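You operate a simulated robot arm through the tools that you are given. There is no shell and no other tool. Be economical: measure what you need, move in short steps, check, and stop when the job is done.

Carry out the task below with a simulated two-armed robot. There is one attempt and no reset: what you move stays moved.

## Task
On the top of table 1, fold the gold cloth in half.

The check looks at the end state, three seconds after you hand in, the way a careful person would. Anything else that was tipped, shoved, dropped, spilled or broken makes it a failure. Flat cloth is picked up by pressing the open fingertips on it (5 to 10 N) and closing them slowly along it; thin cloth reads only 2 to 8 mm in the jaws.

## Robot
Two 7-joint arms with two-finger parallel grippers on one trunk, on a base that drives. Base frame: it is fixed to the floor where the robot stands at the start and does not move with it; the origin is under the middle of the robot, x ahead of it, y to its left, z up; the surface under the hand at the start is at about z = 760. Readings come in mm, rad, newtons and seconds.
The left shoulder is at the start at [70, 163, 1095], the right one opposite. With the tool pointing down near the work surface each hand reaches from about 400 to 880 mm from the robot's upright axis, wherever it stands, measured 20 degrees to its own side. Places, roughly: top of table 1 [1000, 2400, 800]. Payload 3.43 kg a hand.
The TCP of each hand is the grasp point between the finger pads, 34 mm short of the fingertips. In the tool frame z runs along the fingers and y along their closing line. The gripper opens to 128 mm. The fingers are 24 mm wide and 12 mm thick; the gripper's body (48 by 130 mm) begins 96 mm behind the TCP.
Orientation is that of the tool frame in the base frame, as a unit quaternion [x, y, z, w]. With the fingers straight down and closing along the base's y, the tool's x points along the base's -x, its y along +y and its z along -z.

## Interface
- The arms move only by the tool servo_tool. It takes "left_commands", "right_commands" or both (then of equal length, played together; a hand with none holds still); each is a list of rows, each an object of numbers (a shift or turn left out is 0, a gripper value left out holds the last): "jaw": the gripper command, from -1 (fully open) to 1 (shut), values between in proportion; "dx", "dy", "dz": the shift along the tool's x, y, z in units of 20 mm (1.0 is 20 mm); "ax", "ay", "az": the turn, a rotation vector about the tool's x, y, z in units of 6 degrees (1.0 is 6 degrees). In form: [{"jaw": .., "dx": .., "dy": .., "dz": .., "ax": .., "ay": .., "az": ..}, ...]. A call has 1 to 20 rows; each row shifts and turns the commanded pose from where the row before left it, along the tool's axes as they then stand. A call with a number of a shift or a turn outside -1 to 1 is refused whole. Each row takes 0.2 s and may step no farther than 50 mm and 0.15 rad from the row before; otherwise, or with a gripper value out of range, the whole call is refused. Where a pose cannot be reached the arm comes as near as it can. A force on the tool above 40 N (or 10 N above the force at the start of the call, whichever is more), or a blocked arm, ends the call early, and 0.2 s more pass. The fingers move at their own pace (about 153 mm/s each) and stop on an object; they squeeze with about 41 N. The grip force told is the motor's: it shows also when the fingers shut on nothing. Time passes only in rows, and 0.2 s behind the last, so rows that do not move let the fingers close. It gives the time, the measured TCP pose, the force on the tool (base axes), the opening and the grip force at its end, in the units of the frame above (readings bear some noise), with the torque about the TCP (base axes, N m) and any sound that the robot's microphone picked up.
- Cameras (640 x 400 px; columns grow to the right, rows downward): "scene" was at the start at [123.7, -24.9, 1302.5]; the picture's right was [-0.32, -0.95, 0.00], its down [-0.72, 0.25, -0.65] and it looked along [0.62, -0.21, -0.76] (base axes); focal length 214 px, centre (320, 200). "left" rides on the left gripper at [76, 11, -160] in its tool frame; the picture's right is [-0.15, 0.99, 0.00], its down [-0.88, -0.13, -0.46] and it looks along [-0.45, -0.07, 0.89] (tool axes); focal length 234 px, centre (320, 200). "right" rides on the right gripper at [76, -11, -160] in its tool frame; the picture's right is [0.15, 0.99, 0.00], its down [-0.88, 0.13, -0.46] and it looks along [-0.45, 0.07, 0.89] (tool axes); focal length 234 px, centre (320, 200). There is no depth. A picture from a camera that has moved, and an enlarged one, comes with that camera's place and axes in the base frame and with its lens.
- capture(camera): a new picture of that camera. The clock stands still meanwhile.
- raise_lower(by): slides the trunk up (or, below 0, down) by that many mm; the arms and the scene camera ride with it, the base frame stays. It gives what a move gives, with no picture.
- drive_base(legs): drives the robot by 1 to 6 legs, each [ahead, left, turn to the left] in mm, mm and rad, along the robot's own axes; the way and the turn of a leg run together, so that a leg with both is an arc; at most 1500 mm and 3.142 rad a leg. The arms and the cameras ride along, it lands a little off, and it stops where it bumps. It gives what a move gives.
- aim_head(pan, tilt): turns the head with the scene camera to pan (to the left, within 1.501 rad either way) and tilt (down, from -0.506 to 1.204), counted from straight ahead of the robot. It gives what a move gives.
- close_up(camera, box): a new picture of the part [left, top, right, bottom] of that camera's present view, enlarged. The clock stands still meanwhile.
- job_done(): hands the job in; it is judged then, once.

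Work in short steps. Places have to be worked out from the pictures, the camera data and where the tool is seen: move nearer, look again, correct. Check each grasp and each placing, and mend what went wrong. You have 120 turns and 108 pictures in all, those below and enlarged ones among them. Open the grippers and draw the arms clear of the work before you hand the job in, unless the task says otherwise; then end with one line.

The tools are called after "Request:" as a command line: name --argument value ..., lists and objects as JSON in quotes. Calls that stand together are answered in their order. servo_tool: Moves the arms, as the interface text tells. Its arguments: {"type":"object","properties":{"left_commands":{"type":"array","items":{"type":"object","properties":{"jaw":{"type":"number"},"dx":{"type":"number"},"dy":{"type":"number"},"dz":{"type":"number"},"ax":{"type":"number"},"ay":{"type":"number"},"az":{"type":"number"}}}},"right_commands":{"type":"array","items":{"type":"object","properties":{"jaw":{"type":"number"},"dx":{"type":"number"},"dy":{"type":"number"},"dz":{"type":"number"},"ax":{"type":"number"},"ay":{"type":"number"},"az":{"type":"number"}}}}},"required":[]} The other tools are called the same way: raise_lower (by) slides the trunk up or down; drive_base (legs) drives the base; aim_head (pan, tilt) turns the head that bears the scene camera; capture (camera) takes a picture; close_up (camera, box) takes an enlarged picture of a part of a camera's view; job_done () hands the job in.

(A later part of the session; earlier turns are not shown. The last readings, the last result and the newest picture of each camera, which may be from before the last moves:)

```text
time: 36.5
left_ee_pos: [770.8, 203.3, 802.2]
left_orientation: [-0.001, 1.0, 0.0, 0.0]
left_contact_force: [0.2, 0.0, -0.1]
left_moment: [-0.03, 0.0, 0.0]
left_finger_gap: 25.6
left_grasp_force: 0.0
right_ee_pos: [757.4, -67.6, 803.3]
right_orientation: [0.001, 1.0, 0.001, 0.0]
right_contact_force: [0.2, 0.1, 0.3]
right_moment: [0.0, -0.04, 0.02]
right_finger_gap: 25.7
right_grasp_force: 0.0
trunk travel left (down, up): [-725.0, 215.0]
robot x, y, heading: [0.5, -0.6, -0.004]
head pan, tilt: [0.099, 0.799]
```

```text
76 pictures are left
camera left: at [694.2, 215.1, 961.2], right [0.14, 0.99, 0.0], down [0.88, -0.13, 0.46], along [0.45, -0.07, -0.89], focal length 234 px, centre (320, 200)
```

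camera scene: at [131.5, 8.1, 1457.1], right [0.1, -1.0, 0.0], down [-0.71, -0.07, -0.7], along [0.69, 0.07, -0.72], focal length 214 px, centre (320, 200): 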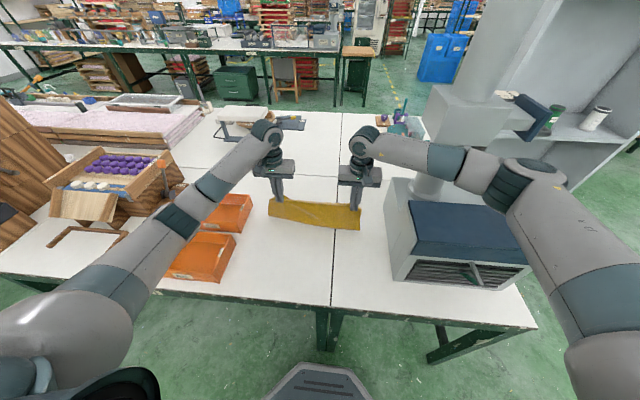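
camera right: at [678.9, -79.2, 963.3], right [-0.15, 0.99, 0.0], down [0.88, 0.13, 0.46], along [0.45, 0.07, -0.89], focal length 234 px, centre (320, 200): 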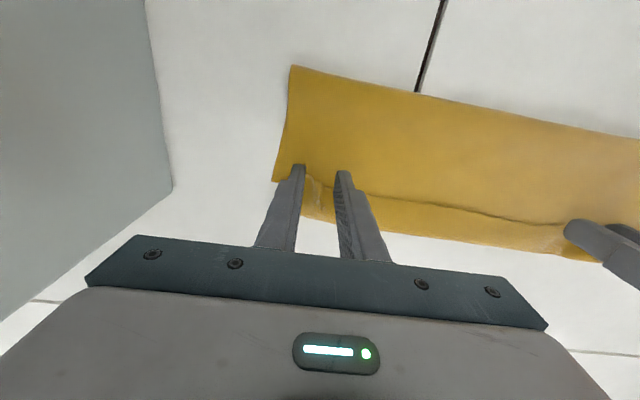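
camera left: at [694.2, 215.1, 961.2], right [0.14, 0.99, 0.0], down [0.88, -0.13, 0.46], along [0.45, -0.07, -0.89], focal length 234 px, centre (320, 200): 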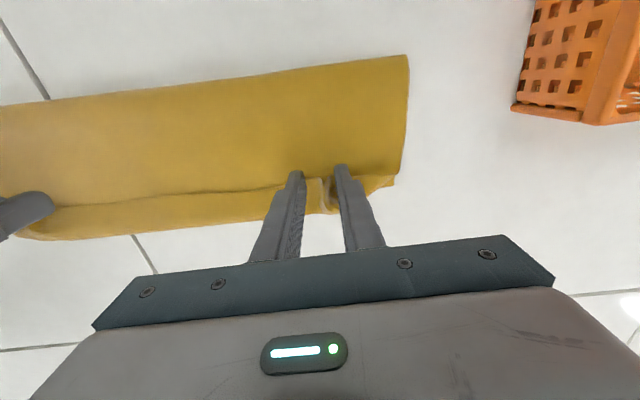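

Released. I lift the hands straight up, out of the way, to inspect.

Request:
servo_tool --left_commands '[{"dz": -0.3}, {"dz": -0.6}, {"dz": -0.9}, {"dz": -0.9}, {"dz": -0.9}, {"dz": -0.9}]' --right_commands '[{"dz": -0.3}, {"dz": -0.6}, {"dz": -0.9}, {"dz": -0.9}, {"dz": -0.9}, {"dz": -0.9}]'

Request:
close_up --camera "right" --box '[240, 60, 640, 310]'

Request:
close_up --camera "left" --box '[20, 60, 420, 310]'

Request:
close_up --camera "scene" --box '[220, 140, 412, 260]'

```text
time: 37.9
left_ee_pos: [772.4, 204.1, 891.3]
left_orientation: [-0.001, 1.0, 0.0, 0.0]
left_contact_force: [0.3, 0.4, 0.0]
left_moment: [0.0, 0.03, -0.01]
left_finger_gap: 25.5
left_grasp_force: 0.0
right_ee_pos: [755.7, -68.3, 893.6]
right_orientation: [0.001, 1.0, 0.001, 0.0]
right_contact_force: [0.0, 0.0, 0.8]
right_moment: [0.0, -0.02, -0.02]
right_finger_gap: 25.4
right_grasp_force: 0.1
trunk travel left (down, up): [-725.0, 215.0]
robot x, y, heading: [-0.7, -3.6, 0.004]
head pan, tilt: [0.099, 0.799]
```

```text
1.60 times, centred on (440, 185) of right
camera zoom: at [678.8, -78.7, 1053.7], right [-0.14, 0.99, 0.0], down [0.88, 0.13, 0.46], along [0.45, 0.07, -0.89], focal length 375 px, centre (128, 224)
```

zoom: 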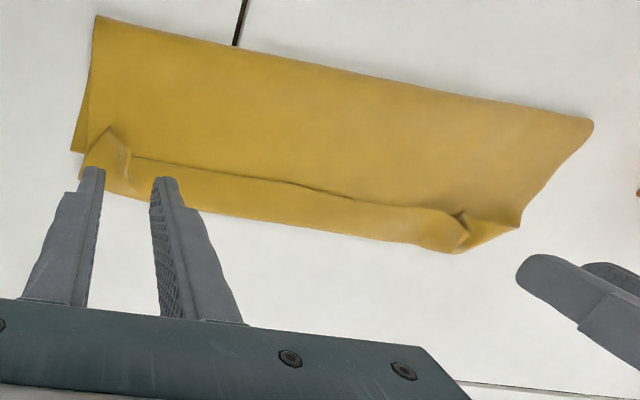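

```text
1.60 times, centred on (220, 185) of left
camera zoom: at [694.8, 215.3, 1051.3], right [0.15, 0.99, 0.0], down [0.88, -0.13, 0.46], along [0.45, -0.07, -0.89], focal length 375 px, centre (480, 224)
```

zoom: 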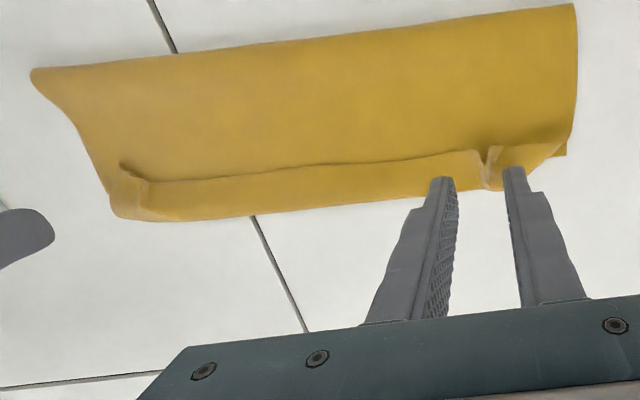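

```text
3.33 times, centred on (316, 200) of scene
camera zoom: at [130.0, 7.9, 1457.2], right [0.1, -1.0, 0.0], down [-0.71, -0.07, -0.7], along [0.69, 0.07, -0.72], focal length 715 px, centre (333, 200)
```

zoom: 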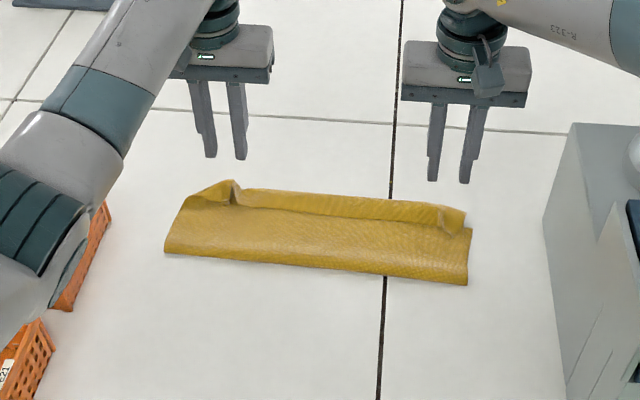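

The hem (~30 mm) stayed turned back because the jaws never rotated with the cloth, and the crease sits ~20 mm too far forward. Plan: tilt both tools 45° (fingers pointing forward), re-pinch the turned-back edge, lift it back to undo the crease, then lay it down again while rotating the tools so the edge flips over. First I tilt in the air.

Request:
servo_tool --left_commands '[{"ay": -0.94, "jaw": 0.06, "dz": -0.5}, {"ay": -0.94}, {"ay": -0.94}, {"ay": -0.94}, {"ay": -0.94}, {"ay": -0.94}, {"ay": -0.94}, {"ay": -0.94}, {}]' --right_commands '[{"ay": -0.94, "jaw": 0.06, "dz": -0.5}, {"ay": -0.94}, {"ay": -0.94}, {"ay": -0.94}, {"ay": -0.94}, {"ay": -0.94}, {"ay": -0.94}, {"ay": -0.94}, {}]'

Request:
capture --camera "scene"

Request:
capture --camera "right"

Request:
capture --camera "left"

```text
time: 39.9
left_ee_pos: [770.7, 203.9, 902.4]
left_orientation: [0.0, 0.923, -0.001, 0.384]
left_contact_force: [0.6, 0.1, -0.6]
left_moment: [-0.01, -0.01, 0.02]
left_finger_gap: 60.4
left_grasp_force: 0.0
right_ee_pos: [756.5, -67.4, 903.2]
right_orientation: [0.0, 0.924, 0.001, 0.383]
right_contact_force: [0.2, 0.8, 0.4]
right_moment: [0.04, 0.03, 0.02]
right_finger_gap: 60.2
right_grasp_force: 0.0
trunk travel left (down, up): [-725.0, 215.0]
robot x, y, heading: [-2.8, -2.0, 0.003]
head pan, tilt: [0.099, 0.799]
```

```text
72 pictures are left
camera scene: at [130.8, 8.3, 1457.2], right [0.1, -1.0, 0.0], down [-0.71, -0.07, -0.7], along [0.69, 0.07, -0.72], focal length 214 px, centre (320, 200)
```

scene: 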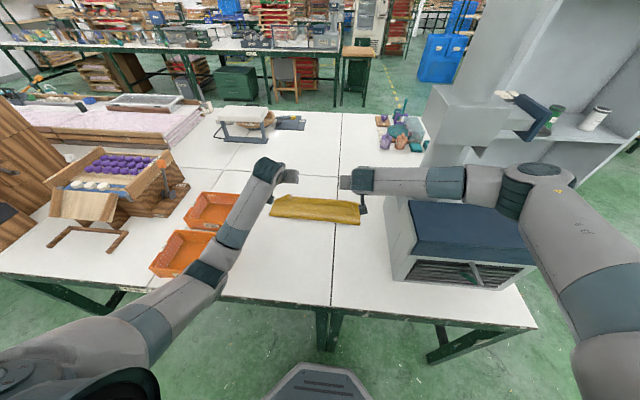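

```text
71 pictures are left
camera right: at [588.3, -78.9, 962.5], right [-0.1, 0.99, -0.1], down [0.3, 0.13, 0.95], along [0.95, 0.07, -0.31], focal length 234 px, centre (320, 200)
```

right: 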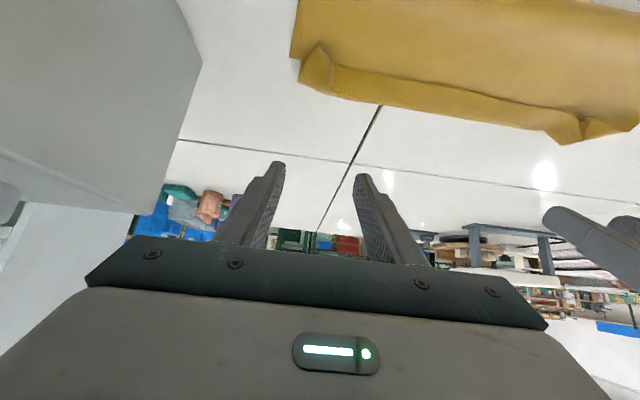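

```text
70 pictures are left
camera left: at [603.3, 215.3, 960.3], right [0.1, 0.99, 0.1], down [0.3, -0.13, 0.95], along [0.95, -0.07, -0.31], focal length 234 px, centre (320, 200)
```

left: 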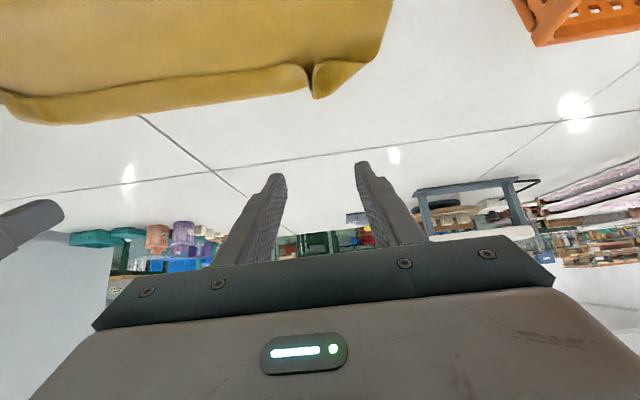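

The tilt works and gives a good view: the hem's gathered ridges are at about [756,−70] (right) and [767,207] (left). I descend with the fingers straddling them, stopping just above the cloth.

Request:
servo_tool --left_commands '[{"dx": 0.764, "dz": 0.566, "dy": 0.03}, {"dx": 0.764, "dz": 0.566, "dy": 0.03}, {"dx": 0.764, "dz": 0.566, "dy": 0.03}, {"dx": 0.764, "dz": 0.566, "dy": 0.03}, {"dx": 0.764, "dz": 0.566, "dy": 0.03}, {}]' --right_commands '[{"dx": 0.778, "dz": 0.566, "dy": -0.05}, {"dx": 0.778, "dz": 0.566, "dy": -0.05}, {"dx": 0.778, "dz": 0.566, "dy": -0.05}, {"dx": 0.778, "dz": 0.566, "dy": -0.05}, {"dx": 0.778, "dz": 0.566, "dy": -0.05}, {}]'

Request:
capture --camera "right"

Request:
capture --camera "left"

```text
time: 41.5
left_ee_pos: [752.1, 208.5, 811.5]
left_orientation: [-0.001, 0.922, -0.001, 0.387]
left_contact_force: [0.8, 0.2, 0.0]
left_moment: [-0.01, 0.02, 0.0]
left_finger_gap: 60.4
left_grasp_force: 0.0
right_ee_pos: [752.0, -67.6, 838.5]
right_orientation: [0.004, 0.915, 0.006, 0.402]
right_contact_force: [-0.5, -0.9, -0.5]
right_moment: [0.01, 0.0, -0.01]
right_finger_gap: 59.9
right_grasp_force: 0.1
trunk travel left (down, up): [-725.0, 215.0]
robot x, y, heading: [3.0, -1.4, -0.001]
head pan, tilt: [0.099, 0.799]
stopped in row 6 (right hand): the arm was blocked; the commanded pose is now the measured one
```

```text
69 pictures are left
camera right: at [582.3, -78.8, 891.0], right [-0.1, 0.99, -0.09], down [0.26, 0.12, 0.96], along [0.96, 0.07, -0.27], focal length 234 px, centre (320, 200)
```

right: 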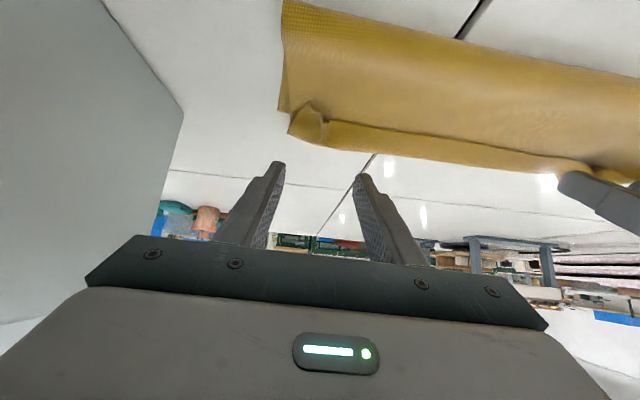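

```text
68 pictures are left
camera left: at [583.8, 219.9, 868.1], right [0.1, 0.99, 0.1], down [0.29, -0.13, 0.95], along [0.95, -0.07, -0.3], focal length 234 px, centre (320, 200)
```

left: 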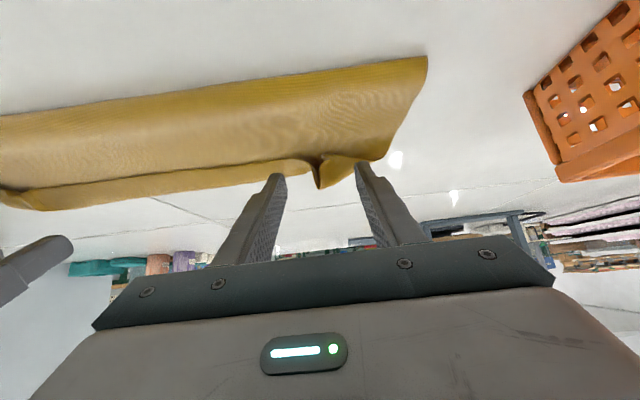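

The right arm reports being blocked, possibly the forearm against the oven. I look at the scene before doing anything else.

Request:
capture --camera "scene"

Request:
close_up --camera "scene" --box '[320, 130, 576, 290]'

```text
67 pictures are left
camera scene: at [122.7, 10.8, 1456.2], right [0.1, -0.99, 0.0], down [-0.71, -0.07, -0.7], along [0.7, 0.07, -0.71], focal length 214 px, centre (320, 200)
```

scene: 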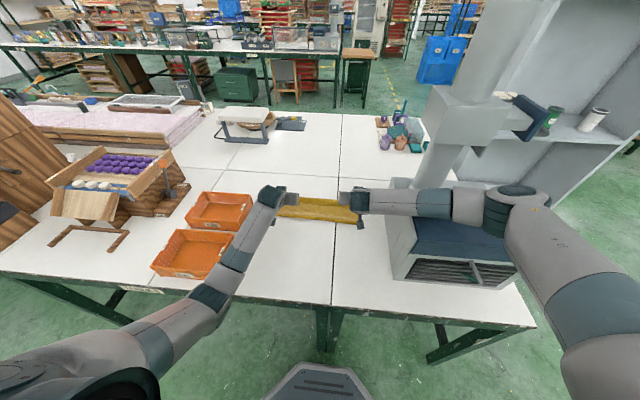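

```text
2.50 times, centred on (448, 210) of scene
camera zoom: at [122.7, 10.8, 1456.2], right [0.1, -0.99, 0.0], down [-0.71, -0.07, -0.7], along [0.7, 0.07, -0.71], focal length 536 px, centre (0, 175)
```

zoom: 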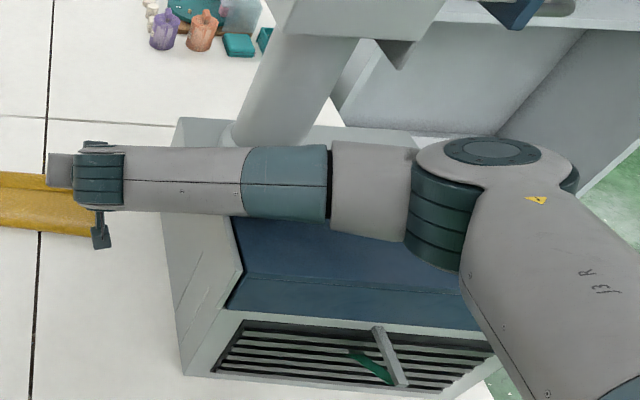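

The right forearm lies right over the oven's top edge, so that is the block. I raise the trunk 200 mm, which lifts everything straight up and will let the forearm slope down past the oven.

Request:
raise_lower --by 200

Request:
capture --camera "scene"

```text
time: 43.6
left_ee_pos: [755.3, 207.7, 1008.0]
left_orientation: [0.0, 0.923, -0.001, 0.384]
left_contact_force: [-0.1, 0.5, -0.8]
left_moment: [0.01, 0.0, -0.01]
left_finger_gap: 60.1
left_grasp_force: 0.2
right_ee_pos: [754.5, -71.7, 1030.1]
right_orientation: [0.004, 0.917, 0.005, 0.398]
right_contact_force: [0.0, 0.4, -0.2]
right_moment: [-0.01, 0.01, 0.03]
right_finger_gap: 60.1
right_grasp_force: 0.1
trunk travel left (down, up): [-925.0, 15.0]
robot x, y, heading: [2.1, -0.1, -0.001]
head pan, tilt: [0.099, 0.799]
```

```text
65 pictures are left
camera scene: at [131.7, 8.1, 1657.1], right [0.1, -0.99, 0.0], down [-0.71, -0.07, -0.7], along [0.69, 0.07, -0.72], focal length 214 px, centre (320, 200)
```

scene: 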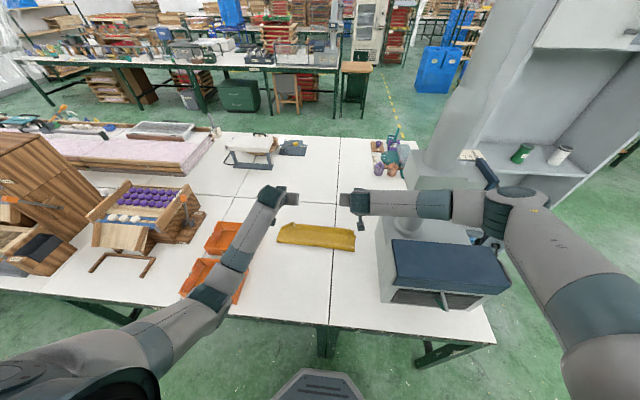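

The arm is free and the base is back in place. To keep the right elbow away from the oven, I drive the robot 150 mm left with the hands still high.

Request:
drive_base --legs '[[0, 150, 0]]'

Request:
capture --camera "scene"

```text
time: 45.0
left_ee_pos: [755.6, 360.0, 1009.3]
left_orientation: [-0.002, 0.923, 0.001, 0.385]
left_contact_force: [0.5, -0.7, -0.2]
left_moment: [0.03, -0.04, 0.03]
left_finger_gap: 60.0
left_grasp_force: 0.0
right_ee_pos: [755.6, 81.0, 1030.3]
right_orientation: [0.004, 0.918, 0.006, 0.397]
right_contact_force: [0.8, 0.0, 0.3]
right_moment: [0.0, 0.0, 0.03]
right_finger_gap: 60.1
right_grasp_force: 0.0
trunk travel left (down, up): [-925.0, 15.0]
robot x, y, heading: [-1.8, 149.2, 0.007]
head pan, tilt: [0.099, 0.799]
```

```text
64 pictures are left
camera scene: at [131.1, 157.3, 1657.2], right [0.1, -0.99, 0.0], down [-0.71, -0.07, -0.7], along [0.69, 0.07, -0.72], focal length 214 px, centre (320, 200)
```

scene: 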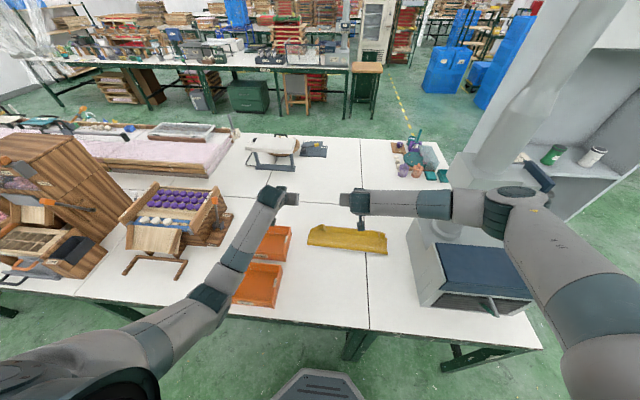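

Rethinking: laying the edge down with tools that tilt naturally toward the robot is far easier in the opposite direction, and it avoids the oven. So I will unfold with vertical tools, then fold the far edge toward the near one while pitching the fingers forward so the edge turns over. First I straighten the tools and centre the robot on the cloth (y≈75).

Request:
servo_tool --left_commands '[{"ay": 0.94}, {"ay": 0.94}, {"ay": 0.94}, {"ay": 0.94}, {"ay": 0.94}, {"ay": 0.94}, {"ay": 0.94}, {"ay": 0.94}, {}]' --right_commands '[{"ay": 0.98}, {"ay": 0.98}, {"ay": 0.98}, {"ay": 0.98}, {"ay": 0.98}, {"ay": 0.98}, {"ay": 0.98}, {"ay": 0.98}, {}]'

Request:
drive_base --legs '[[0, -75, 0]]'

Request:
capture --camera "scene"

```text
time: 47.0
left_ee_pos: [754.5, 361.0, 1009.5]
left_orientation: [-0.002, 1.0, 0.0, 0.0]
left_contact_force: [-0.7, -0.1, 0.5]
left_moment: [0.02, -0.03, -0.02]
left_finger_gap: 60.2
left_grasp_force: 0.0
right_ee_pos: [755.8, 83.0, 1031.4]
right_orientation: [0.001, 1.0, 0.006, -0.003]
right_contact_force: [0.0, -0.3, 0.4]
right_moment: [-0.01, -0.01, 0.06]
right_finger_gap: 60.1
right_grasp_force: 0.0
trunk travel left (down, up): [-925.0, 15.0]
robot x, y, heading: [3.4, 151.6, 0.005]
head pan, tilt: [0.099, 0.799]
```

```text
time: 48.0
left_ee_pos: [755.6, 293.7, 1008.4]
left_orientation: [-0.002, 1.0, -0.003, 0.0]
left_contact_force: [0.2, 0.1, -0.6]
left_moment: [-0.05, -0.01, 0.0]
left_finger_gap: 60.0
left_grasp_force: 0.2
right_ee_pos: [756.6, 15.4, 1031.5]
right_orientation: [0.0, 1.0, 0.005, -0.003]
right_contact_force: [-0.6, 0.3, 1.2]
right_moment: [-0.07, 0.0, 0.03]
right_finger_gap: 60.2
right_grasp_force: 0.1
trunk travel left (down, up): [-925.0, 15.0]
robot x, y, heading: [-0.9, 79.4, 0.0]
head pan, tilt: [0.099, 0.799]
```

```text
63 pictures are left
camera scene: at [131.5, 95.0, 1657.1], right [0.1, -0.99, 0.0], down [-0.71, -0.08, -0.7], along [0.69, 0.07, -0.72], focal length 214 px, centre (320, 200)
```

scene: 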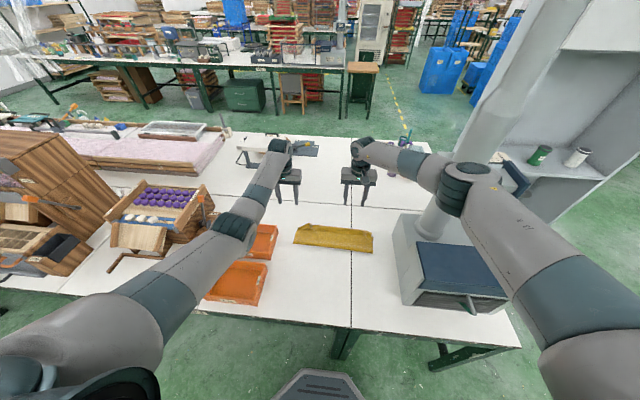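

I shift both hands over the hem ridges (right about [750,−70], left about [775,207]) and lower the trunk back by 200 mm.

Request:
servo_tool --left_commands '[{"dy": -0.86, "dx": -0.2}, {"dy": -0.86, "dx": -0.2}, {"dy": -0.86, "dx": -0.2}, {"dy": -0.86, "dx": -0.2}, {"dy": -0.86, "dx": -0.2}, {}]' --right_commands '[{"dy": -0.86, "dx": 0.06}, {"dy": -0.86, "dx": 0.06}, {"dy": -0.86, "dx": 0.06}, {"dy": -0.86, "dx": 0.06}, {"dy": -0.86, "dx": 0.06}, {}]'

Request:
raise_lower --by -150

Request:
capture --camera "right"

Request:
capture --camera "left"

```text
time: 49.4
left_ee_pos: [775.4, 204.8, 1008.0]
left_orientation: [-0.002, 1.0, 0.001, 0.0]
left_contact_force: [0.0, 0.9, -1.0]
left_moment: [-0.01, -0.02, -0.01]
left_finger_gap: 60.4
left_grasp_force: 0.0
right_ee_pos: [747.8, -74.5, 1030.0]
right_orientation: [0.0, 1.0, 0.006, -0.003]
right_contact_force: [-0.8, -0.5, -0.8]
right_moment: [0.0, 0.04, -0.01]
right_finger_gap: 60.2
right_grasp_force: 0.2
trunk travel left (down, up): [-925.0, 15.0]
robot x, y, heading: [4.4, 79.9, 0.006]
head pan, tilt: [0.099, 0.799]
```

```text
time: 51.2
left_ee_pos: [776.2, 205.1, 858.8]
left_orientation: [-0.003, 1.0, 0.0, 0.0]
left_contact_force: [-0.1, 0.9, 0.2]
left_moment: [-0.01, -0.01, 0.02]
left_finger_gap: 60.2
left_grasp_force: 0.0
right_ee_pos: [747.9, -75.7, 881.3]
right_orientation: [0.0, 1.0, 0.007, -0.002]
right_contact_force: [0.4, 0.1, 0.3]
right_moment: [0.0, -0.01, 0.01]
right_finger_gap: 59.9
right_grasp_force: 0.0
trunk travel left (down, up): [-775.0, 165.0]
robot x, y, heading: [-0.4, 79.8, 0.001]
head pan, tilt: [0.099, 0.799]
```

```text
62 pictures are left
camera right: at [672.2, -87.7, 1040.4], right [-0.15, 0.99, 0.01], down [0.88, 0.12, 0.45], along [0.45, 0.08, -0.89], focal length 234 px, centre (320, 200)
```

right: 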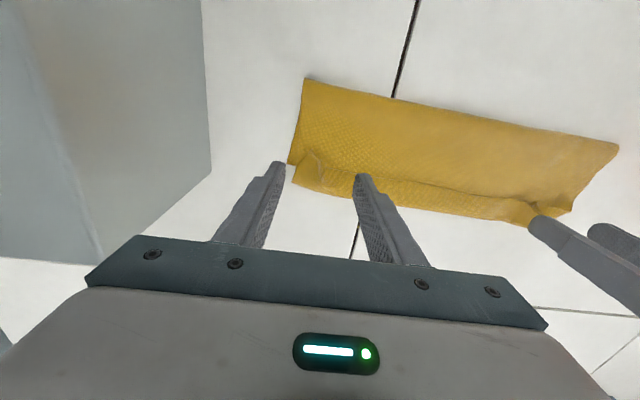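

```text
61 pictures are left
camera left: at [698.5, 215.7, 1016.8], right [0.14, 0.99, 0.0], down [0.88, -0.13, 0.46], along [0.45, -0.06, -0.89], focal length 234 px, centre (320, 200)
```

left: 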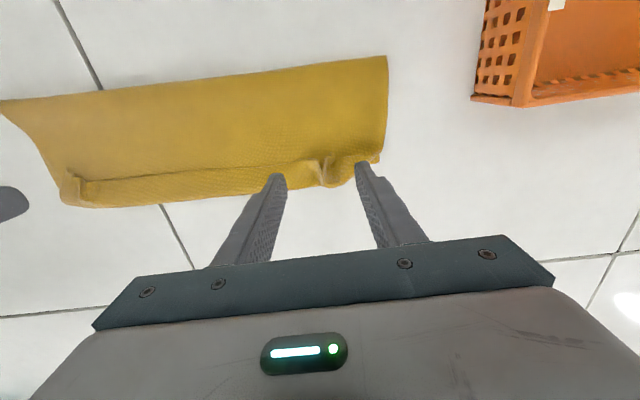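

The hem ridges are in view at about [764,−74] and [784,210]. I lower the open fingers around them to just above the layers.

Request:
servo_tool --left_commands '[{"dz": 0.56, "dx": -0.1, "dy": 0.05}, {"dz": 0.56, "dx": -0.1, "dy": 0.05}, {"dz": 0.56, "dx": -0.1, "dy": 0.05}, {"dz": 0.56, "dx": -0.1, "dy": 0.05}, {"dz": 0.56, "dx": -0.1, "dy": 0.05}, {}]' --right_commands '[{"dz": 0.78, "dx": -0.1}, {"dz": 0.78, "dx": -0.1}, {"dz": 0.78, "dx": -0.1}, {"dz": 0.78, "dx": -0.1}, {"dz": 0.78, "dx": -0.1}, {}]'

Request:
close_up --camera "right" --box '[220, 100, 420, 225]'

Request:
close_up --camera "left" --box '[220, 100, 420, 225]'

```text
time: 52.6
left_ee_pos: [786.1, 210.2, 801.3]
left_orientation: [-0.003, 1.0, -0.001, 0.0]
left_contact_force: [0.0, 1.0, 0.5]
left_moment: [-0.01, -0.01, 0.03]
left_finger_gap: 60.1
left_grasp_force: 0.1
right_ee_pos: [756.2, -74.5, 801.9]
right_orientation: [0.0, 1.0, 0.006, -0.002]
right_contact_force: [-0.2, -0.4, 0.3]
right_moment: [-0.02, 0.03, 0.02]
right_finger_gap: 60.2
right_grasp_force: 0.0
trunk travel left (down, up): [-775.0, 165.0]
robot x, y, heading: [-2.3, 78.1, 0.002]
head pan, tilt: [0.099, 0.799]
```

```text
3.20 times, centred on (320, 162) of right
camera zoom: at [681.2, -87.7, 961.8], right [-0.15, 0.99, 0.01], down [0.88, 0.12, 0.45], along [0.45, 0.08, -0.89], focal length 749 px, centre (320, 320)
```

zoom: 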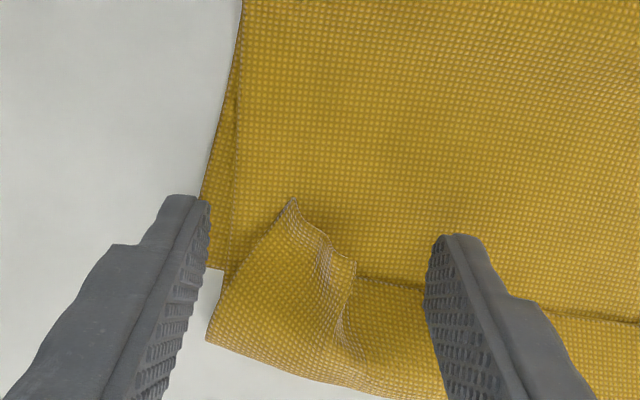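

```text
3.20 times, centred on (320, 162) of left
camera zoom: at [708.4, 220.7, 959.9], right [0.14, 0.99, 0.0], down [0.88, -0.13, 0.46], along [0.45, -0.06, -0.89], focal length 749 px, centre (320, 320)
```

zoom: 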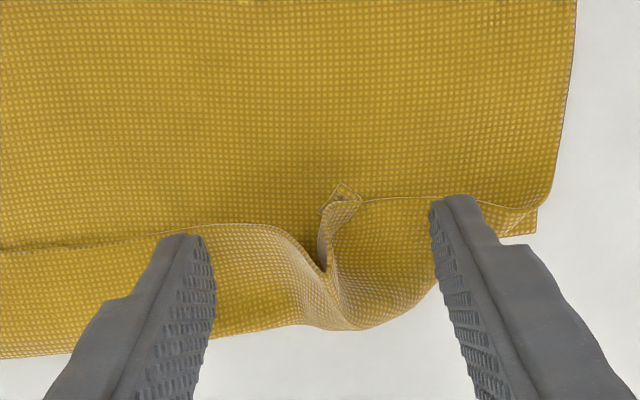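

The ridges are well between the fingers. I close, then lift and carry the edge back toward the robot.

Request:
servo_tool --left_commands '[{"jaw": 0.2}, {"jaw": 0.35}, {"jaw": 0.5}, {"jaw": 0.65}, {"jaw": 0.8}, {"jaw": 0.9}, {"jaw": 1}, {"jaw": 1}, {"jaw": 1}, {"dz": -0.5}, {"dz": -0.5}]' --right_commands '[{"jaw": 0.2}, {"jaw": 0.35}, {"jaw": 0.5}, {"jaw": 0.65}, {"jaw": 0.8}, {"jaw": 0.9}, {"jaw": 1}, {"jaw": 1}, {"jaw": 1}, {"dz": -0.5}, {"dz": -0.5}]'

Request:
capture --camera "right"

Request:
capture --camera "left"

```text
time: 55.0
left_ee_pos: [785.6, 209.9, 822.7]
left_orientation: [-0.003, 1.0, 0.0, 0.0]
left_contact_force: [0.0, -1.5, 0.3]
left_moment: [-0.05, 0.01, 0.01]
left_finger_gap: 2.4
left_grasp_force: 37.3
right_ee_pos: [758.3, -73.7, 821.3]
right_orientation: [-0.001, 1.0, 0.006, -0.002]
right_contact_force: [-0.3, 1.5, 0.4]
right_moment: [0.03, 0.03, 0.04]
right_finger_gap: 1.6
right_grasp_force: 36.0
trunk travel left (down, up): [-775.0, 165.0]
robot x, y, heading: [1.5, 80.4, 0.002]
head pan, tilt: [0.099, 0.799]
```

```text
58 pictures are left
camera right: at [681.0, -86.9, 981.7], right [-0.15, 0.99, 0.01], down [0.88, 0.12, 0.45], along [0.45, 0.08, -0.89], focal length 234 px, centre (320, 200)
```

right: 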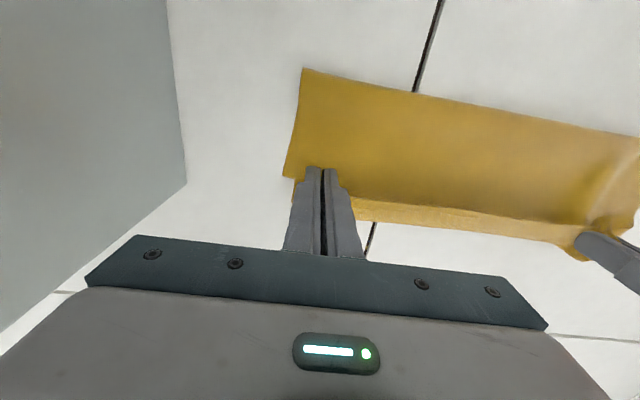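

```text
57 pictures are left
camera left: at [708.1, 220.6, 980.5], right [0.14, 0.99, 0.0], down [0.88, -0.13, 0.46], along [0.45, -0.07, -0.89], focal length 234 px, centre (320, 200)
```

left: 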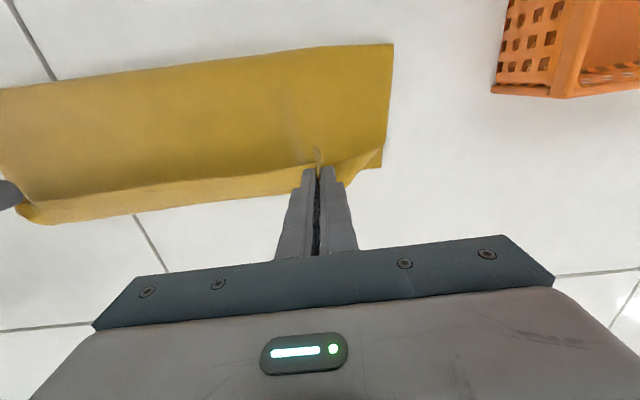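

Both hold. I lift and carry the edge back over toward its original place, in an arc, to unfold.

Request:
servo_tool --left_commands '[{"dx": 0.5, "dz": -0.9}, {"dx": 0.7, "dz": -0.9}, {"dx": 0.88, "dz": -0.8}, {"dx": 0.9, "dz": -0.7}, {"dx": 0.9, "dz": -0.5}, {"dx": 0.9, "dz": -0.4}, {"dx": 0.9, "dz": -0.2}, {"dx": 0.9, "dz": 0.2}, {"dx": 0.9, "dz": 0.4}, {"dx": 0.9, "dz": 0.5}, {"dx": 0.9, "dz": 0.6}, {"dx": 0.9, "dz": 0.7}, {"dx": 0.9, "dz": 0.7}, {"dx": 0.9, "dz": 0.7}, {}]' --right_commands '[{"dx": 0.5, "dz": -0.9}, {"dx": 0.7, "dz": -0.9}, {"dx": 0.88, "dz": -0.8}, {"dx": 0.9, "dz": -0.7}, {"dx": 0.9, "dz": -0.5}, {"dx": 0.9, "dz": -0.4}, {"dx": 0.9, "dz": -0.2}, {"dx": 0.9, "dz": 0.2}, {"dx": 0.9, "dz": 0.4}, {"dx": 0.9, "dz": 0.5}, {"dx": 0.9, "dz": 0.6}, {"dx": 0.9, "dz": 0.7}, {"dx": 0.9, "dz": 0.7}, {"dx": 0.9, "dz": 0.7}, {}]'

Request:
capture --camera "scene"

Request:
capture --camera "right"

```text
time: 58.2
left_ee_pos: [545.3, 209.2, 834.8]
left_orientation: [-0.003, 1.0, 0.0, 0.0]
left_contact_force: [0.0, -1.5, -0.7]
left_moment: [-0.07, 0.02, 0.01]
left_finger_gap: 2.6
left_grasp_force: 36.7
right_ee_pos: [518.4, -74.2, 835.8]
right_orientation: [0.0, 1.0, 0.007, -0.002]
right_contact_force: [0.8, 0.9, -0.2]
right_moment: [0.06, -0.01, 0.01]
right_finger_gap: 1.5
right_grasp_force: 36.5
trunk travel left (down, up): [-775.0, 165.0]
robot x, y, heading: [1.4, 82.0, 0.005]
head pan, tilt: [0.099, 0.799]
```

```text
56 pictures are left
camera scene: at [131.7, 87.8, 1507.2], right [0.1, -0.99, 0.0], down [-0.71, -0.07, -0.7], along [0.69, 0.07, -0.72], focal length 214 px, centre (320, 200)
```

scene: 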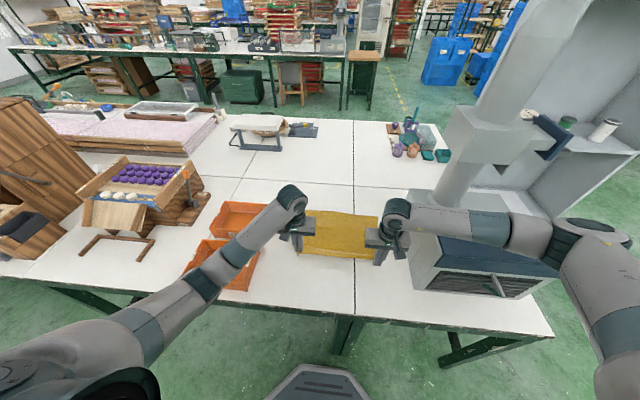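

```text
55 pictures are left
camera right: at [442.6, -88.3, 995.4], right [-0.15, 0.99, 0.01], down [0.88, 0.12, 0.45], along [0.45, 0.08, -0.89], focal length 234 px, centre (320, 200)
```

right: 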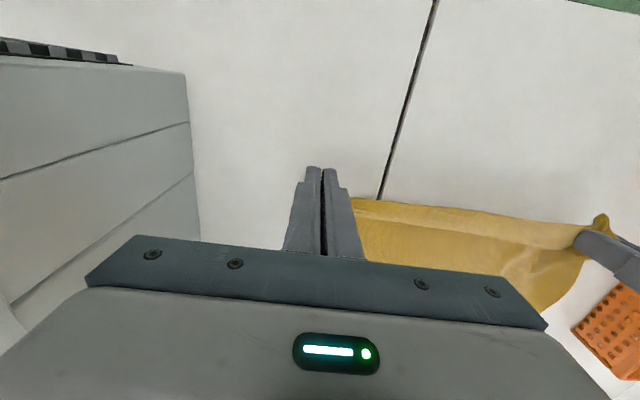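

The cloth is nearly spread out again. I pull back 8 mm, lower, and release.

Request:
servo_tool --left_commands '[{"dz": 0.6, "dx": 0.2}, {"dz": 0.6, "dx": 0.2}, {"dz": 0.4}, {}, {"jaw": 0.8}, {"jaw": 0.6}, {"jaw": 0.4}, {"jaw": 0.2}, {"jaw": 0.0}, {}, {"dz": -0.6}, {"dz": -0.9}, {"dz": -0.9}, {"dz": -0.9}, {"dz": -0.9}, {"dz": -0.9}]' --right_commands '[{"dz": 0.6, "dx": 0.2}, {"dz": 0.6, "dx": 0.2}, {"dz": 0.4}, {}, {"jaw": 0.8}, {"jaw": 0.6}, {"jaw": 0.4}, {"jaw": 0.2}, {"jaw": 0.0}, {}, {"dz": -0.6}, {"dz": -0.9}, {"dz": -0.9}, {"dz": -0.9}, {"dz": -0.9}, {"dz": -0.9}]'

Request:
close_up --camera "scene" --box '[240, 170, 448, 300]'

Request:
capture --camera "right"

Request:
capture --camera "left"

```text
time: 61.6
left_ee_pos: [537.6, 209.3, 905.1]
left_orientation: [-0.002, 1.0, 0.0, 0.001]
left_contact_force: [0.1, -0.7, -0.7]
left_moment: [0.0, -0.01, 0.02]
left_finger_gap: 64.1
left_grasp_force: 0.1
right_ee_pos: [510.2, -73.6, 904.7]
right_orientation: [0.0, 1.0, 0.007, -0.001]
right_contact_force: [1.2, -0.5, 0.1]
right_moment: [-0.02, -0.02, 0.02]
right_finger_gap: 64.0
right_grasp_force: 0.0
trunk travel left (down, up): [-775.0, 165.0]
robot x, y, heading: [-2.1, 79.8, 0.002]
head pan, tilt: [0.099, 0.799]
```

```text
3.08 times, centred on (344, 235) of scene
camera zoom: at [131.0, 88.1, 1507.2], right [0.1, -0.99, 0.0], down [-0.71, -0.07, -0.7], along [0.69, 0.07, -0.72], focal length 660 px, centre (246, 92)
```

zoom: 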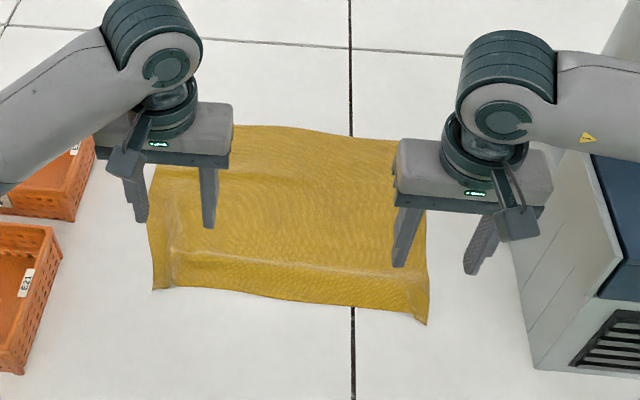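

```text
53 pictures are left
camera right: at [434.0, -87.3, 1064.5], right [-0.15, 0.99, 0.01], down [0.88, 0.12, 0.45], along [0.45, 0.08, -0.89], focal length 234 px, centre (320, 200)
```

right: 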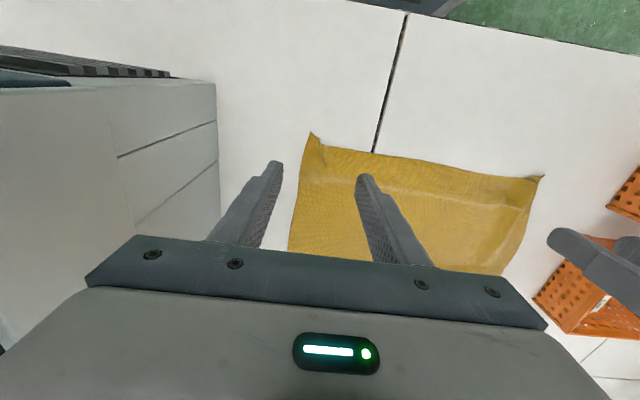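

```text
52 pictures are left
camera left: at [460.8, 219.8, 1063.0], right [0.14, 0.99, 0.0], down [0.88, -0.13, 0.46], along [0.45, -0.06, -0.89], focal length 234 px, centre (320, 200)
```

left: 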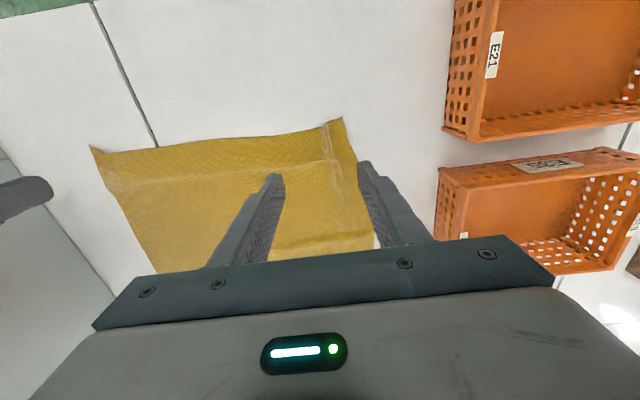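

The cloth is flat again. I move both hands above the far edge (z≈905) and look.

Request:
servo_tool --left_commands '[{"dx": -0.843, "dz": -0.2}, {"dx": -0.843}, {"dx": -0.843}, {"dx": -0.843}, {"dx": -0.843}, {"dx": -0.843}, {"dx": -0.843}, {"dx": -0.843}, {"dx": -0.843}, {"dx": -0.843}, {"dx": -0.843}, {"dx": -0.843}, {"dx": -0.843}, {"dx": -0.843}, {"dx": -0.843}, {}]' --right_commands '[{"dx": -0.883, "dz": -0.2}, {"dx": -0.883}, {"dx": -0.883}, {"dx": -0.883}, {"dx": -0.883}, {"dx": -0.883}, {"dx": -0.883}, {"dx": -0.883}, {"dx": -0.883}, {"dx": -0.883}, {"dx": -0.883}, {"dx": -0.883}, {"dx": -0.883}, {"dx": -0.883}, {"dx": -0.883}, {}]'

Request:
close_up --camera "scene" --box '[240, 170, 448, 300]'

Request:
capture --camera "right"

Request:
capture --camera "left"

```text
time: 65.0
left_ee_pos: [790.5, 210.7, 909.6]
left_orientation: [-0.003, 1.0, 0.0, 0.001]
left_contact_force: [0.6, 0.3, 1.0]
left_moment: [-0.02, 0.02, 0.01]
left_finger_gap: 63.6
left_grasp_force: 0.1
right_ee_pos: [775.5, -75.1, 908.3]
right_orientation: [-0.001, 1.0, 0.007, -0.002]
right_contact_force: [0.4, 0.1, -0.2]
right_moment: [-0.03, -0.01, -0.01]
right_finger_gap: 64.1
right_grasp_force: 0.1
trunk travel left (down, up): [-775.0, 165.0]
robot x, y, heading: [0.2, 81.5, 0.009]
head pan, tilt: [0.099, 0.799]
```

```text
3.08 times, centred on (344, 235) of scene
camera zoom: at [130.8, 87.8, 1507.3], right [0.1, -0.99, 0.0], down [-0.71, -0.07, -0.7], along [0.69, 0.07, -0.72], focal length 660 px, centre (246, 92)
```

zoom: 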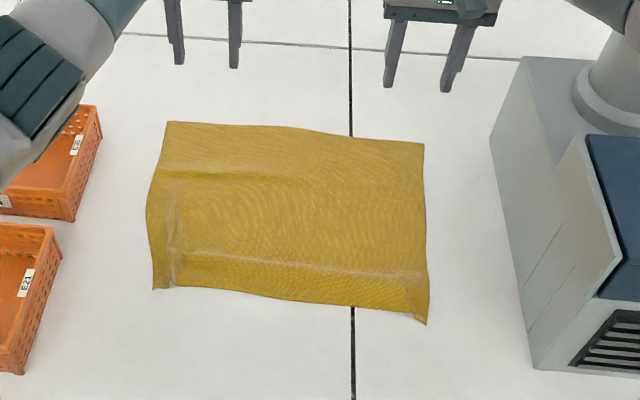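

```text
50 pictures are left
camera right: at [699.8, -88.6, 1067.6], right [-0.15, 0.99, 0.01], down [0.88, 0.12, 0.45], along [0.45, 0.08, -0.89], focal length 234 px, centre (320, 200)
```

right: 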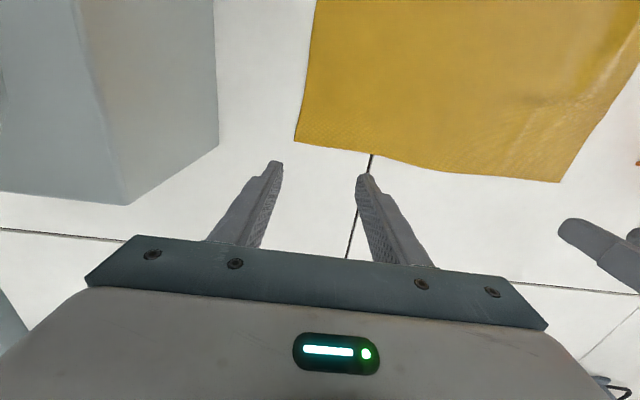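

```text
49 pictures are left
camera left: at [714.0, 221.4, 1067.7], right [0.14, 0.99, 0.0], down [0.88, -0.13, 0.46], along [0.45, -0.06, -0.89], focal length 234 px, centre (320, 200)
```

left: 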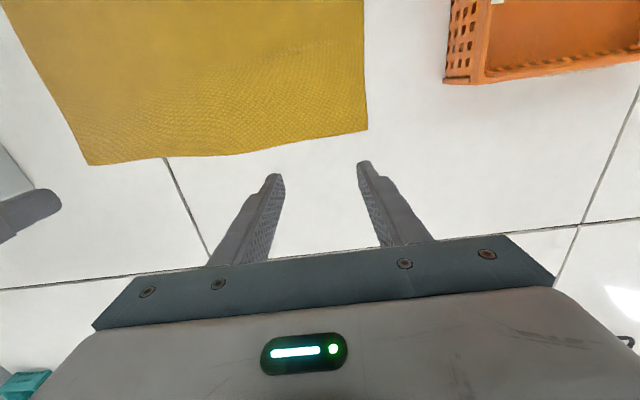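

The far edge runs from [773,−103] to [778,273]. I position for a ~10 mm overlap at y≈−60 and y≈229 and descend to just above the cloth.

Request:
servo_tool --left_commands '[{"jaw": 0.14, "dx": 0.26, "dy": 0.46}, {"dx": 0.26, "dy": 0.46}, {"dz": 0.87}, {"dz": 0.87}, {"dz": 0.87}, {"dz": 0.87}, {"dz": 0.87}, {"dz": 0.87}, {}]' --right_commands '[{"jaw": 0.14, "dy": 0.37}, {"dy": 0.38}, {"dz": 0.87}, {"dz": 0.87}, {"dz": 0.87}, {"dz": 0.87}, {"dz": 0.87}, {"dz": 0.87}, {}]'

Request:
close_up --camera "right" --box '[240, 100, 400, 200]'

Request:
close_up --camera "left" --box '[240, 100, 400, 200]'

```text
time: 67.0
left_ee_pos: [779.9, 229.6, 805.0]
left_orientation: [-0.002, 1.0, -0.001, 0.001]
left_contact_force: [-0.1, 0.1, 0.4]
left_moment: [-0.01, 0.0, 0.0]
left_finger_gap: 55.0
left_grasp_force: 0.1
right_ee_pos: [776.1, -59.4, 802.1]
right_orientation: [-0.001, 1.0, 0.005, -0.002]
right_contact_force: [-0.1, -0.3, 0.5]
right_moment: [-0.01, 0.02, 0.0]
right_finger_gap: 54.8
right_grasp_force: 0.0
trunk travel left (down, up): [-775.0, 165.0]
robot x, y, heading: [-0.9, 80.8, 0.001]
head pan, tilt: [0.099, 0.799]
```

```text
4.00 times, centred on (320, 150) of right
camera zoom: at [699.2, -71.7, 962.8], right [-0.15, 0.99, 0.01], down [0.88, 0.12, 0.45], along [0.45, 0.08, -0.89], focal length 937 px, centre (320, 400)
```

zoom: 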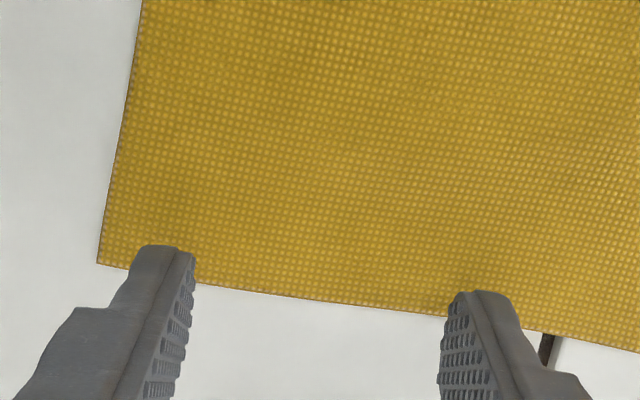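

```text
4.00 times, centred on (320, 150) of left
camera zoom: at [703.3, 239.8, 963.2], right [0.14, 0.99, 0.0], down [0.88, -0.12, 0.46], along [0.45, -0.06, -0.89], focal length 937 px, centre (320, 400)
```

zoom: 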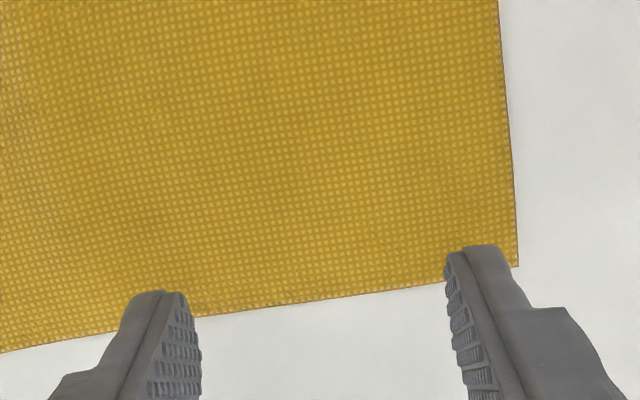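

The overlap is about 6–8 mm. I add 2–3 mm more and press gently.

Request:
servo_tool --left_commands '[{"dx": 0.15, "dz": 0.15}, {"dz": 0.15}, {"dz": 0.08}, {}]' --right_commands '[{"dx": 0.12, "dz": 0.1}, {"dz": 0.1}, {"dz": 0.06}, {}]'

```text
time: 68.0
left_ee_pos: [777.7, 228.5, 796.6]
left_orientation: [-0.003, 1.0, 0.0, 0.0]
left_contact_force: [0.1, 0.1, -1.0]
left_moment: [0.03, 0.03, 0.0]
left_finger_gap: 55.6
left_grasp_force: 0.0
right_ee_pos: [774.3, -58.4, 797.2]
right_orientation: [0.0, 1.0, 0.006, -0.002]
right_contact_force: [-1.0, -0.2, 0.4]
right_moment: [-0.02, 0.01, 0.0]
right_finger_gap: 55.1
right_grasp_force: 0.0
trunk travel left (down, up): [-775.0, 165.0]
robot x, y, heading: [1.8, 79.2, 0.004]
head pan, tilt: [0.099, 0.799]
```

Request:
servo_tool --left_commands '[{"dz": 0.08}, {}, {}]' --right_commands '[{"dz": 0.08}, {}, {}]'

```text
time: 68.8
left_ee_pos: [776.8, 229.0, 795.9]
left_orientation: [-0.003, 1.0, 0.0, 0.001]
left_contact_force: [-0.7, 0.7, 3.4]
left_moment: [0.05, 0.05, 0.01]
left_finger_gap: 55.3
left_grasp_force: 0.0
right_ee_pos: [773.0, -58.1, 795.9]
right_orientation: [0.0, 1.0, 0.006, -0.001]
right_contact_force: [0.6, 0.3, 0.0]
right_moment: [-0.01, -0.01, 0.01]
right_finger_gap: 55.0
right_grasp_force: 0.1
trunk travel left (down, up): [-775.0, 165.0]
robot x, y, heading: [-0.7, 79.6, 0.0]
head pan, tilt: [0.099, 0.799]
```

Request:
servo_tool --left_commands '[{"dz": 0.03}, {}, {}]' --right_commands '[{"dz": 0.07}, {}, {}]'

```text
time: 69.6
left_ee_pos: [777.9, 227.8, 796.7]
left_orientation: [-0.002, 1.0, -0.001, 0.002]
left_contact_force: [0.6, 1.7, 10.5]
left_moment: [0.17, 0.01, -0.03]
left_finger_gap: 55.0
left_grasp_force: 0.0
right_ee_pos: [772.1, -57.8, 796.8]
right_orientation: [0.0, 1.0, 0.006, -0.001]
right_contact_force: [0.2, -0.3, -0.6]
right_moment: [-0.03, 0.01, 0.0]
right_finger_gap: 54.9
right_grasp_force: 0.1
trunk travel left (down, up): [-775.0, 165.0]
robot x, y, heading: [0.6, 75.9, 0.003]
head pan, tilt: [0.099, 0.799]
```

Request:
servo_tool --left_commands '[{}, {}, {}]' --right_commands '[{"dz": 0.07}, {}, {}]'

```text
time: 70.4
left_ee_pos: [776.6, 228.9, 795.2]
left_orientation: [-0.003, 1.0, 0.001, 0.001]
left_contact_force: [2.9, 0.1, 9.7]
left_moment: [0.08, -0.01, -0.03]
left_finger_gap: 54.9
left_grasp_force: 0.0
right_ee_pos: [772.1, -57.6, 795.4]
right_orientation: [0.0, 1.0, 0.006, -0.001]
right_contact_force: [1.5, 0.4, 10.0]
right_moment: [-0.35, -0.02, 0.07]
right_finger_gap: 55.2
right_grasp_force: 0.2
trunk travel left (down, up): [-775.0, 165.0]
robot x, y, heading: [1.0, 83.3, 0.007]
head pan, tilt: [0.099, 0.799]
```

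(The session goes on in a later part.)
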